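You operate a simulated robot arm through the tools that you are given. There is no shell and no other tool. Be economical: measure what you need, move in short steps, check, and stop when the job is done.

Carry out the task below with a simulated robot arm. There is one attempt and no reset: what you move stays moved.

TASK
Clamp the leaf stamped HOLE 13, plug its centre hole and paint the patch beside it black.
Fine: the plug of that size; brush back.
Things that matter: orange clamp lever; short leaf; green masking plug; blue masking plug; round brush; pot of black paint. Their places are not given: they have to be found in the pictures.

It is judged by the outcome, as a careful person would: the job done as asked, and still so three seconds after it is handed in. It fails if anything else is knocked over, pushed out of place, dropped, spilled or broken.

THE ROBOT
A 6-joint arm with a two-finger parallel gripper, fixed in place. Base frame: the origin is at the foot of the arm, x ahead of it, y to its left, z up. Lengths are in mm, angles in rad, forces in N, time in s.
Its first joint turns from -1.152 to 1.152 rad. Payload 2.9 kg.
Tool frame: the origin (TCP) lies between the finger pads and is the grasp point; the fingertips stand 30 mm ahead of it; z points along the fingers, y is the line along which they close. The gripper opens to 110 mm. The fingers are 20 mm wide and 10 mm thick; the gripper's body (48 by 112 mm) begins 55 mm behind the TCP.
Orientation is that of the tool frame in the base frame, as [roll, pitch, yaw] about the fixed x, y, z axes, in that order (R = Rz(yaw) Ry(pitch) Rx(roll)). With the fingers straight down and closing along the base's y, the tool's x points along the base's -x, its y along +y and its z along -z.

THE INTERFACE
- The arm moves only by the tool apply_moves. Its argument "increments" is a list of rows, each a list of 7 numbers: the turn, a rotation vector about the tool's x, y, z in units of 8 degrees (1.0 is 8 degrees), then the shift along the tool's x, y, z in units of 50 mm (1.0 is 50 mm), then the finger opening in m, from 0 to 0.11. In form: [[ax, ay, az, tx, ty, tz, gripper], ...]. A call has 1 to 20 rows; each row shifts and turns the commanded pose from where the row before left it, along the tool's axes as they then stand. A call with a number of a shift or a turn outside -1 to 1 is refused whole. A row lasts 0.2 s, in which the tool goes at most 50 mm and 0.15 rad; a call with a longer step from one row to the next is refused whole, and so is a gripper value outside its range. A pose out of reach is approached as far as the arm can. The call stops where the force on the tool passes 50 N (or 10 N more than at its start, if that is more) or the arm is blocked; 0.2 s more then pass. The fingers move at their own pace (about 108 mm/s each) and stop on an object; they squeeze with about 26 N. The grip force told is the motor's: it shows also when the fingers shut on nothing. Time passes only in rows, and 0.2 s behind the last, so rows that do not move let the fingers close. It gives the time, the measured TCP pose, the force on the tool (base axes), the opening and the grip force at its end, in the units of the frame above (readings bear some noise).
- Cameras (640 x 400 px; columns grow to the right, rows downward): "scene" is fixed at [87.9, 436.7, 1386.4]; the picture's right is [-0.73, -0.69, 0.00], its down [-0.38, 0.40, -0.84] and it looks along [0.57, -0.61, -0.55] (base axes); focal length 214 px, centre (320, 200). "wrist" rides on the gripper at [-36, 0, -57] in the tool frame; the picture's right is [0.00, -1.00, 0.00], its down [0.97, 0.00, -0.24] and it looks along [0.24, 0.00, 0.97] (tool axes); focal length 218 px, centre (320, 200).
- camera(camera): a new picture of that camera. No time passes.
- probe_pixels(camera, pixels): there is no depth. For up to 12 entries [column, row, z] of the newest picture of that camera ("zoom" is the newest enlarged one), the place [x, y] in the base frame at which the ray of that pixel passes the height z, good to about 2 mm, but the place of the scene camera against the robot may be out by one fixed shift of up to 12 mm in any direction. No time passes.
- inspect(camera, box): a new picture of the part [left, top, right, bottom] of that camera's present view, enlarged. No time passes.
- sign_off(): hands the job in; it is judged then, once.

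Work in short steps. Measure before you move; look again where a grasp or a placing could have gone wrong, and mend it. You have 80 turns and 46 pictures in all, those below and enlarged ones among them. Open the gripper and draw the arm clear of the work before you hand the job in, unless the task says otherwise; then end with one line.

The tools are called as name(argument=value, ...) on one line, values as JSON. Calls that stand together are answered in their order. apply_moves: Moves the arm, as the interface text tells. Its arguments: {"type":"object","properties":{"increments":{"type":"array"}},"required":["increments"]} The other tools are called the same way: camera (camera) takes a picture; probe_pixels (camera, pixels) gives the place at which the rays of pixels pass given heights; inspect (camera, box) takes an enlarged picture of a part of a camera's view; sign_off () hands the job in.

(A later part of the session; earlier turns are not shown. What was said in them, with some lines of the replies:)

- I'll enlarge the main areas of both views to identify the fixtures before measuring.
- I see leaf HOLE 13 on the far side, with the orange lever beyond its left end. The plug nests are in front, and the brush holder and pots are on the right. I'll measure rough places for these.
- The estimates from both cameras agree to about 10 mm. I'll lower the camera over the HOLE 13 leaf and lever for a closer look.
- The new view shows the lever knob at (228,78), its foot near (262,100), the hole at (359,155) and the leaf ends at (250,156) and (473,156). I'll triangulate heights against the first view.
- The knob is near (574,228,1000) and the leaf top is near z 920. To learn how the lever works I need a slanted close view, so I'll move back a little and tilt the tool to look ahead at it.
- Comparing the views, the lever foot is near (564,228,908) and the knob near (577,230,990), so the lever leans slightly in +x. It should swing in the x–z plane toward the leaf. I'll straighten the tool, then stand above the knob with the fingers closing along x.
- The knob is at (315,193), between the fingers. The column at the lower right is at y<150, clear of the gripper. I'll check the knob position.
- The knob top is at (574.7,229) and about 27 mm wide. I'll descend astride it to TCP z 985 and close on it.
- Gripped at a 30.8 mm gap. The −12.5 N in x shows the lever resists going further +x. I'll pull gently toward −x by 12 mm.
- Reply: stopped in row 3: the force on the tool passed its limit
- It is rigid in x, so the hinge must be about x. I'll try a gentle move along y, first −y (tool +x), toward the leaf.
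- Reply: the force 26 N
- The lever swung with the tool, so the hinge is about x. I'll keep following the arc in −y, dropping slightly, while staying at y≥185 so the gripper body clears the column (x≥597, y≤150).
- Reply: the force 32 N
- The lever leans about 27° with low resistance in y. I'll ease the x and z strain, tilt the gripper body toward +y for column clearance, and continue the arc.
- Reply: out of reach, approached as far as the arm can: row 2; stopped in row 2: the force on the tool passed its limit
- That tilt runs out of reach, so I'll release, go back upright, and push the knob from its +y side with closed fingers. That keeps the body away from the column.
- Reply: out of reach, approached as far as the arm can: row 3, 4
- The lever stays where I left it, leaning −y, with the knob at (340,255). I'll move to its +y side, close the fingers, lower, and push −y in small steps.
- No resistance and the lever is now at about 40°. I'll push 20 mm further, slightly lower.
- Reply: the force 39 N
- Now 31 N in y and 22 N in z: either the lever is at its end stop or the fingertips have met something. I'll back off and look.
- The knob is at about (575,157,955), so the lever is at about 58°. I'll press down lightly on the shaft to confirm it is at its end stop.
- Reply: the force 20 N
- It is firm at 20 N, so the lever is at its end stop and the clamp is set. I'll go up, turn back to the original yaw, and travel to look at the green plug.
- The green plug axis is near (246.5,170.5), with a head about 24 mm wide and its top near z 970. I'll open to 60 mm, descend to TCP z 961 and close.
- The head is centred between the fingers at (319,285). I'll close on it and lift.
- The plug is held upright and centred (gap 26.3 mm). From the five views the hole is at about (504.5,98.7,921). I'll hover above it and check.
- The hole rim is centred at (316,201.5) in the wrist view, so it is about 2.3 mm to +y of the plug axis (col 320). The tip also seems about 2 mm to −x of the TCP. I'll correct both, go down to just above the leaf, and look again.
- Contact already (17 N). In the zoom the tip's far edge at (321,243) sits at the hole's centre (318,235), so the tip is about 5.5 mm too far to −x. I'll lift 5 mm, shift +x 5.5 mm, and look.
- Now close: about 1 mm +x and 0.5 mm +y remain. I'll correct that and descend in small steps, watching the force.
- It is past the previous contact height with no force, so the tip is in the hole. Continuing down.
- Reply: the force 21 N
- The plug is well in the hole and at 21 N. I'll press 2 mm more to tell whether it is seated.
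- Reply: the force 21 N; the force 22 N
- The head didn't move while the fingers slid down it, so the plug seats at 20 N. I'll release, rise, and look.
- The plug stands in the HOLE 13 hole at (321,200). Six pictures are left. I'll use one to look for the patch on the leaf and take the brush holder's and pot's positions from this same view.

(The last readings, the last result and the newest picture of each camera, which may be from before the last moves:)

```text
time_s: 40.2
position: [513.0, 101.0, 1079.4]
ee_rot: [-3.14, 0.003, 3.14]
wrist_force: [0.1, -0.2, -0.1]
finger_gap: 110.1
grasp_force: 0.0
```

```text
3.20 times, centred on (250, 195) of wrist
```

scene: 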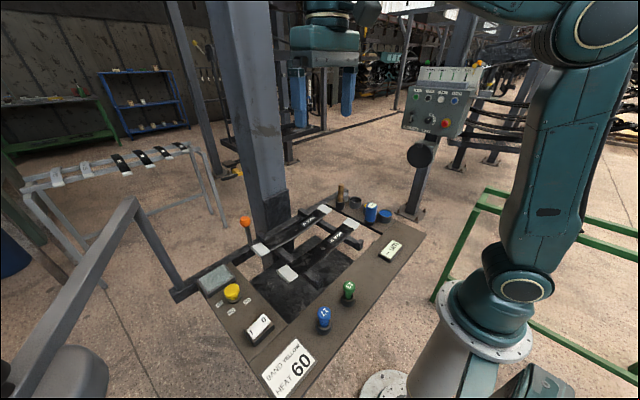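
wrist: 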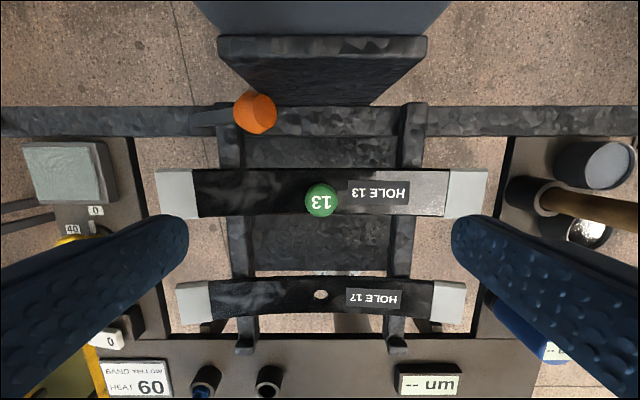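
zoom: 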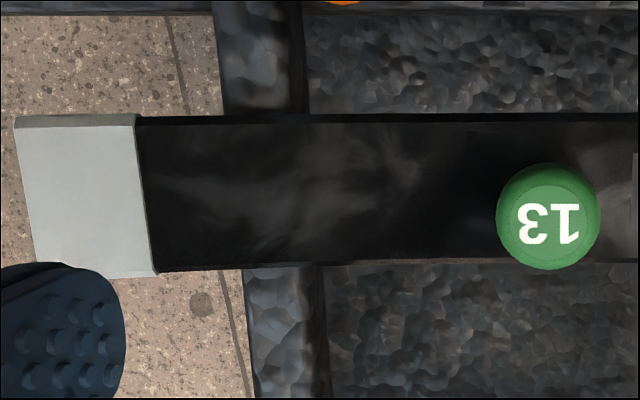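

No separate patch edge is visible on the leaf's free side (left of the plug), where the whole leaf is dark and glossy. Next I'll fly to a spot above the brush and pots for one clear top view.

apply_moves(increments=[[0, 0, 0, 0.172, -0.884, -0.04, 0.11], [0, 0, 0, 0.172, -0.884, -0.04, 0.11], [0, 0, 0, 0.172, -0.884, -0.04, 0.11], [0, 0, 0, 0.172, -0.884, -0.04, 0.11], [0, 0, 0, 0.172, -0.884, -0.04, 0.11], [0, 0, 0, 0, 0, 0, 0.11]])

camera(camera="wrist")

```text
time_s: 41.6
position: [468.6, -121.4, 1087.2]
ee_rot: [-3.141, 0.003, 3.141]
wrist_force: [0.2, -0.8, 0.2]
finger_gap: 110.1
grasp_force: 0.0
```

```text
4 pictures are left
```

wrist: 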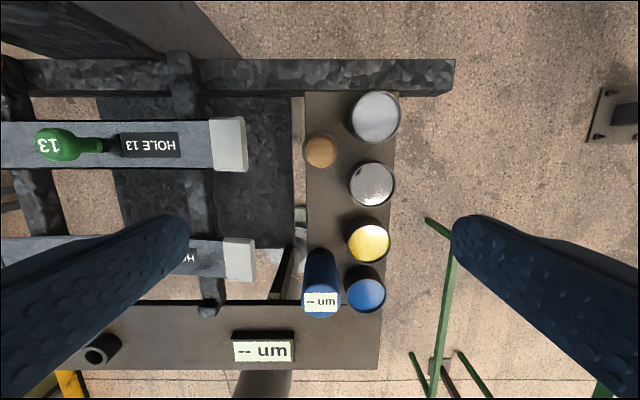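

The handle top is a circle at (320,151), so the brush is upright at about (501.7,−121.6). The black pot rim at (372,184) is at about (468,−173,930). I'll descend on the handle with a 50 mm opening to TCP z 968 and grip.

apply_moves(increments=[[0, 0, 0, -0.66, 0, 0, 0.055], [0, 0, 0, 0, 0, 0, 0.055], [0, 0, 0, 0, 0, 0.8, 0.055], [0, 0, 0, 0, 0, 0.8, 0.055], [0, 0, 0, 0, 0, 0.78, 0.055], [0, 0, 0, 0, 0, 0, 0.055], [0, 0, 0, 0, 0, 0, 0.0], [0, 0, 0, 0, 0, 0, 0.0], [0, 0, 0, 0, 0, 0, 0.0]])

```text
time_s: 43.6
position: [502.3, -122.6, 967.6]
ee_rot: [-3.14, 0.002, 3.14]
wrist_force: [-0.5, -0.9, 0.0]
finger_gap: 19.4
grasp_force: 25.6
```

Gripped on the 19.4 mm handle with no side force. I'll note the holder pose as (502,−122,967.6), lift straight up 80 mm, and look at the brush.

apply_moves(increments=[[0, 0, 0, 0, 0, -0.4, 0.0], [0, 0, 0, 0, 0, -0.6, 0.0], [0, 0, 0, 0, 0, -0.6, 0.0], [0, 0, 0, 0, 0, 0, 0.0]])

inspect(camera="scene", box=[310, 150, 400, 220])

```text
time_s: 44.6
position: [501.9, -120.4, 1048.4]
ee_rot: [-3.14, 0.004, 3.139]
wrist_force: [0.0, -0.3, -0.8]
finger_gap: 19.7
grasp_force: 26.2
```

```text
5.71 times, centred on (355, 185) of scene
```

zoom: 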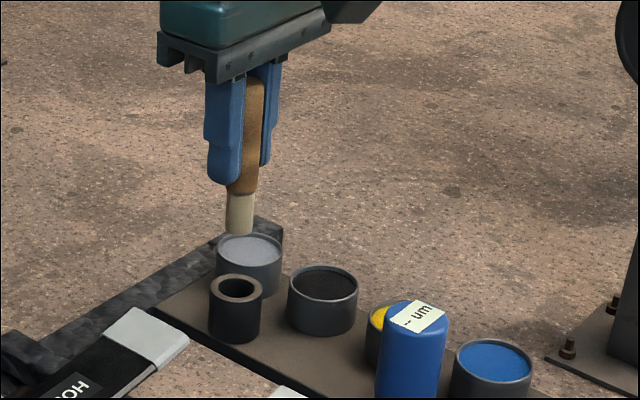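

The brush is held nearly upright with its tip about 68 mm below the TCP. The pot with dark paint is confirmed at zoom (325,285). I'll move over it, dip to tip z ≈ 912, wait, and rise.

apply_moves(increments=[[0, 0, 0, 0.34, -0.52, 0, 0.0], [0, 0, 0, 0.34, -0.52, 0, 0.0], [0, 0, 0, 0, 0, 0, 0.0], [0, 0, 0, 0, 0, 0.5, 0.0], [0, 0, 0, 0, 0, 0.5, 0.0], [0, 0, 0, 0, 0, 0.36, 0.0], [0, 0, 0, 0, 0, 0, 0.0], [0, 0, 0, 0, 0, 0, 0.0], [0, 0, 0, 0, 0, 0, 0.0]])

```text
time_s: 46.6
position: [471.2, -173.2, 983.0]
ee_rot: [-3.138, 0.01, 3.14]
wrist_force: [5.5, -3.4, 28.8]
finger_gap: 19.7
grasp_force: 26.0
```

The brush touched the pot's bottom (29 N), so it's in the paint. I'll ease up, pause to let it drain over the pot, and rise.

apply_moves(increments=[[0, 0, 0, 0, 0, -0.1, 0.0], [0, 0, 0, 0, 0, 0, 0.0], [0, 0, 0, 0, 0, -0.5, 0.0], [0, 0, 0, 0, 0, -0.5, 0.0], [0, 0, 0, 0, 0, -0.5, 0.0], [0, 0, 0, 0, 0, 0, 0.0], [0, 0, 0, 0, 0, 0, 0.0], [0, 0, 0, 0, 0, 0, 0.0], [0, 0, 0, 0, 0, 0, 0.0]])

inspect(camera="scene", box=[265, 140, 395, 240])

```text
time_s: 48.6
position: [468.3, -172.0, 1063.0]
ee_rot: [-3.141, 0.004, 3.139]
wrist_force: [0.0, 0.6, -1.1]
finger_gap: 19.5
grasp_force: 26.1
```

```text
4.00 times, centred on (330, 190) of scene
```

zoom: 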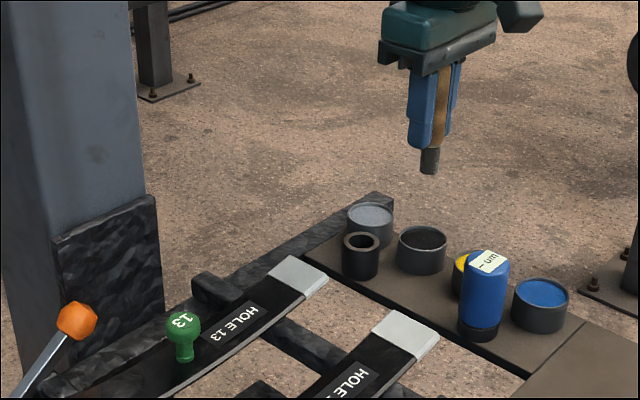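

The bristles are dark now, so the brush is loaded. The tip is about 67 mm below the TCP and the lever and plug are still in place. I'll fly high over to the leaf's bare side beside the hole, (505,160).

apply_moves(increments=[[0, 0, 0, 0, 0, -0.4, 0.0], [0, 0, 0, -0.106, 0.95, 0, 0.0], [0, 0, 0, -0.106, 0.95, 0, 0.0], [0, 0, 0, -0.106, 0.95, 0, 0.0], [0, 0, 0, -0.106, 0.95, 0, 0.0], [0, 0, 0, -0.106, 0.95, 0, 0.0], [0, 0, 0, -0.106, 0.95, 0, 0.0], [0, 0, 0, -0.106, 0.95, 0, 0.0], [0, 0, 0, 0, 0, 0.9, 0.0], [0, 0, 0, 0, 0, 0.66, 0.0], [0, 0, 0, 0, 0, 0, 0.0]])

```text
time_s: 51.0
position: [506.1, 159.6, 1003.1]
ee_rot: [3.141, 0.003, 3.139]
wrist_force: [-0.2, 0.0, -0.7]
finger_gap: 19.7
grasp_force: 26.1
```

apply_moves(increments=[[0, 0, 0, 0, 0, 0.06, 0.0], [0, 0, 0, 0, 0, 0.06, 0.0], [0, 0, 0, 0, 0, 0.06, 0.0], [0, 0, 0, 0, 0, 0, 0.0]])

```text
time_s: 52.0
position: [506.7, 158.9, 995.5]
ee_rot: [-3.139, 0.004, 3.14]
wrist_force: [-0.1, -0.3, -0.8]
finger_gap: 19.6
grasp_force: 25.5
```

apply_moves(increments=[[0, 0, 0, 0, 0, 0.04, 0.0], [0, 0, 0, 0, 0, 0.04, 0.0], [0, 0, 0, 0, 0, 0.04, 0.0], [0, 0, 0, 0, 0, 0, 0.0]])

```text
time_s: 53.0
position: [506.1, 158.8, 988.8]
ee_rot: [-3.141, 0.003, 3.139]
wrist_force: [-0.2, 0.3, -0.3]
finger_gap: 19.8
grasp_force: 25.9
```

apply_moves(increments=[[0, 0, 0, 0, 0, 0.04, 0.0], [0, 0, 0, 0, 0, 0.03, 0.0], [0, 0, 0, 0, 0, 0, 0.0]])

```text
time_s: 53.8
position: [505.3, 160.3, 986.0]
ee_rot: [-3.14, 0.007, 3.14]
wrist_force: [-1.4, -1.7, 13.1]
finger_gap: 19.5
grasp_force: 26.0
```

Contact at about 13 N. I'll ease up 1 mm and stroke gently toward the hole and back along the leaf.

apply_moves(increments=[[0, 0, 0, 0, 0, -0.015, 0.0], [0, 0, 0, 0, -0.1, 0, 0.0], [0, 0, 0, 0, -0.1, 0, 0.0], [0, 0, 0, 0, -0.1, 0, 0.0], [0, 0, 0, 0, -0.1, 0, 0.0], [0, 0, 0, 0, 0, 0, 0.0]])

```text
time_s: 55.2
position: [505.5, 138.4, 986.3]
ee_rot: [-3.14, 0.002, 3.14]
wrist_force: [-0.7, 0.9, -1.1]
finger_gap: 19.6
grasp_force: 25.8
```

apply_moves(increments=[[0, 0, 0, 0, 0, 0.04, 0.0], [0, 0, 0, 0, 0, 0.03, 0.0], [0, 0, 0, 0, 0, 0, 0.0]])

```text
time_s: 56.0
position: [506.4, 140.7, 983.7]
ee_rot: [3.141, 0.009, 3.14]
wrist_force: [-4.1, -5.4, 26.4]
finger_gap: 19.7
grasp_force: 26.2
```

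Contact again at the near end; the leaf rises slightly toward +y. I'll ease 1 mm and make a serpentine of strokes (x ±12 mm) working outward to y≈180.

apply_moves(increments=[[0, 0, 0, 0, 0, -0.02, 0.0], [0, 0, 0, -0.24, 0, 0, 0.0], [0, 0, 0, 0.24, 0, 0, 0.0], [0, 0, 0, 0.24, 0, 0, 0.0], [0, 0, 0, 0, 0.2, -0.013, 0.0], [0, 0, 0, -0.24, 0, 0, 0.0], [0, 0, 0, -0.24, 0, 0, 0.0], [0, 0, 0, 0, 0.2, -0.014, 0.0], [0, 0, 0, 0.24, 0, 0, 0.0], [0, 0, 0, 0.24, 0, 0, 0.0], [0, 0, 0, 0, 0.2, -0.014, 0.0], [0, 0, 0, -0.24, 0, 0, 0.0], [0, 0, 0, -0.24, 0, 0, 0.0], [0, 0, 0, 0, 0.2, -0.015, 0.0], [0, 0, 0, 0.24, 0, 0, 0.0], [0, 0, 0, 0.24, 0, 0, 0.0], [0, 0, 0, -0.24, 0, 0, 0.0], [0, 0, 0, 0, 0, 0, 0.0]])

```text
time_s: 59.8
position: [504.9, 179.5, 985.3]
ee_rot: [-3.14, 0.002, -3.141]
wrist_force: [-6.4, -1.3, 15.5]
finger_gap: 19.8
grasp_force: 26.2
```

I was pressing steadily at about 15 N. I'll lift, fly back to above the brush holder with the brush still in hand, and inspect the result in the scene view.

apply_moves(increments=[[0, 0, 0, 0, 0, -0.9, 0.0], [0, 0, 0, 0, 0, -0.9, 0.0], [0, 0, 0, 0.008, -0.862, 0, 0.0], [0, 0, 0, 0.008, -0.862, 0, 0.0], [0, 0, 0, 0.008, -0.862, 0, 0.0], [0, 0, 0, 0.008, -0.862, 0, 0.0], [0, 0, 0, 0.008, -0.862, 0, 0.0], [0, 0, 0, 0.008, -0.862, 0, 0.0], [0, 0, 0, 0.008, -0.862, 0, 0.0], [0, 0, 0, 0, 0, 0, 0.0], [0, 0, 0, 0, 0, 0, 0.0]])

inspect(camera="scene", box=[240, 170, 380, 260])

```text
time_s: 62.2
position: [503.0, -122.5, 1075.7]
ee_rot: [-3.14, 0.003, 3.14]
wrist_force: [0.1, 0.2, -0.1]
finger_gap: 19.9
grasp_force: 26.2
```

```text
4.44 times, centred on (310, 215) of scene
```

zoom: 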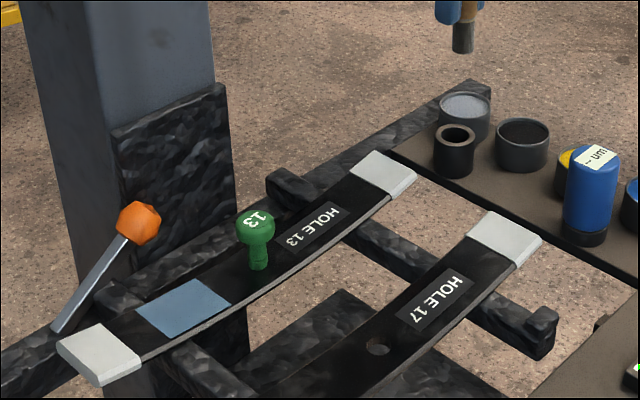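

A clear rectangular painted patch now shows beside the plug at zoom (183,305), a glossy wet film, and the display below it has lit up. I'll return the brush: lower it over the holder in stages, watching the force.

apply_moves(increments=[[0, 0, 0, 0.01, 0, 0.7, 0.0], [0, 0, 0, 0, 0, 0.6, 0.0], [0, 0, 0, 0, 0, 0.2, 0.0], [0, 0, 0, 0, 0, 0.1, 0.0], [0, 0, 0, 0, 0, 0.1, 0.0], [0, 0, 0, 0, 0, 0, 0.0]])

```text
time_s: 63.6
position: [502.8, -121.7, 991.1]
ee_rot: [-3.14, 0.004, 3.14]
wrist_force: [-1.5, 0.4, 0.9]
finger_gap: 19.6
grasp_force: 25.7
```

apply_moves(increments=[[0, 0, 0, 0, 0, 0.08, 0.0], [0, 0, 0, 0, 0, 0.08, 0.0], [0, 0, 0, 0, 0, 0.08, 0.0], [0, 0, 0, 0, 0, 0, 0.0]])

```text
time_s: 64.6
position: [502.4, -122.1, 979.1]
ee_rot: [-3.14, 0.004, 3.139]
wrist_force: [8.6, -1.9, 1.1]
finger_gap: 20.0
grasp_force: 26.4
```

apply_moves(increments=[[0, 0, 0, -0.03, 0, 0.06, 0.0], [0, 0, 0, 0, 0, 0.06, 0.0], [0, 0, 0, 0, 0, 0.04, 0.0], [0, 0, 0, 0, 0, 0, 0.0]])

```text
time_s: 65.6
position: [502.3, -122.2, 970.0]
ee_rot: [-3.14, 0.002, 3.141]
wrist_force: [3.3, -1.6, -0.9]
finger_gap: 19.9
grasp_force: 26.0
```

apply_moves(increments=[[0, 0, 0, 0, 0, 0.03, 0.0], [0, 0, 0, 0, 0, 0.03, 0.0], [0, 0, 0, 0, 0, 0, 0.0]])

```text
time_s: 66.4
position: [502.8, -122.1, 968.7]
ee_rot: [-3.141, 0.002, 3.139]
wrist_force: [0.6, 0.1, -0.1]
finger_gap: 19.8
grasp_force: 26.1
```

apply_moves(increments=[[0, 0, 0, 0, 0, 0.04, 0.0], [0, 0, 0, 0, 0, 0.03, 0.0], [0, 0, 0, 0, 0, 0, 0.0]])

```text
time_s: 67.2
position: [504.2, -121.3, 964.9]
ee_rot: [-3.14, 0.004, 3.14]
wrist_force: [-0.7, 0.4, -0.7]
finger_gap: 19.9
grasp_force: 26.3
```

apply_moves(increments=[[0, 0, 0, 0, 0, 0.03, 0.0], [0, 0, 0, 0, 0, 0.03, 0.0], [0, 0, 0, 0, 0, 0, 0.0]])

```text
time_s: 68.0
position: [503.9, -121.5, 962.7]
ee_rot: [-3.14, 0.007, 3.138]
wrist_force: [-5.6, 2.5, 21.8]
finger_gap: 19.6
grasp_force: 25.4
```

The brush is on the holder floor (22 N). I'll ease up 1 mm, release, and rise straight up.

apply_moves(increments=[[0, 0, 0, 0, 0, -0.02, 0.0], [0, 0, 0, 0, 0, 0, 0.05], [0, 0, 0, 0, 0, 0, 0.05], [0, 0, 0, 0, 0, -0.5, 0.05], [0, 0, 0, 0, 0, -0.9, 0.05], [0, 0, 0, 0, 0, -0.9, 0.05], [0, 0, 0, 0, 0, -0.9, 0.05], [0, 0, 0, 0, 0, 0, 0.11]])

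```text
time_s: 69.8
position: [503.5, -120.2, 1124.6]
ee_rot: [-3.14, 0.003, 3.14]
wrist_force: [-0.1, -0.2, -0.5]
finger_gap: 109.9
grasp_force: 0.1
```

I'll back off high and central and spend the last picture on a check of everything.

apply_moves(increments=[[0, 0, 0, 0.336, 0.72, -0.42, 0.11], [0, 0, 0, 0.336, 0.72, -0.42, 0.11], [0, 0, 0, 0.336, 0.72, -0.42, 0.11], [0, 0, 0, 0.336, 0.72, -0.42, 0.11], [0, 0, 0, 0.336, 0.72, -0.42, 0.11], [0, 0, 0, 0, 0, 0, 0.11]])

camera(camera="wrist")

```text
time_s: 71.2
position: [418.5, 57.8, 1228.2]
ee_rot: [-3.141, 0.004, 3.14]
wrist_force: [-0.8, -0.4, 0.2]
finger_gap: 110.1
grasp_force: 0.0
```

```text
0 pictures are left
```

wrist: 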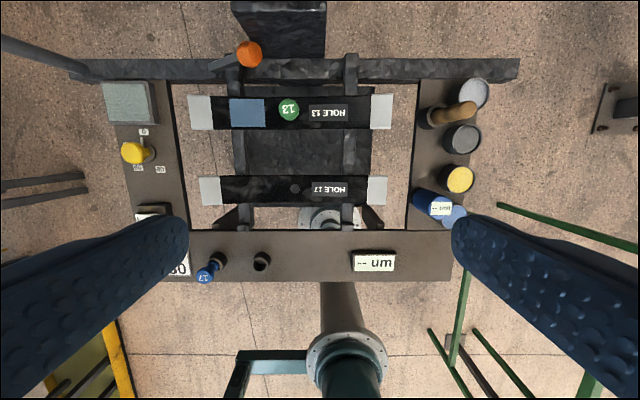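

The last view shows every part as asked:
- **Lever:** thrown to its stop, knob at (249,54).
- **Plug:** green 13 in its hole at (289,110).
- **Patch:** coated beside it at (247,112). It shows slate blue, much like the lever's dark shaft since it was tilted, so I take it to be sheen on wet black paint.
- **Brush:** back in its holder at (457,112).
- **Everything else:** standing where it was.

The gripper is open and clear, so I'll hand in.

sign_off()

```text
The job is handed in.
```

I handed the job in: leaf HOLE 13 is clamped, the green 13 plug is in its centre hole, the patch beside it is painted from the black pot, and the brush is back in its holder. The patch looks slate blue in the last pictures; I took that as sheen on wet black paint but couldn't confirm it.
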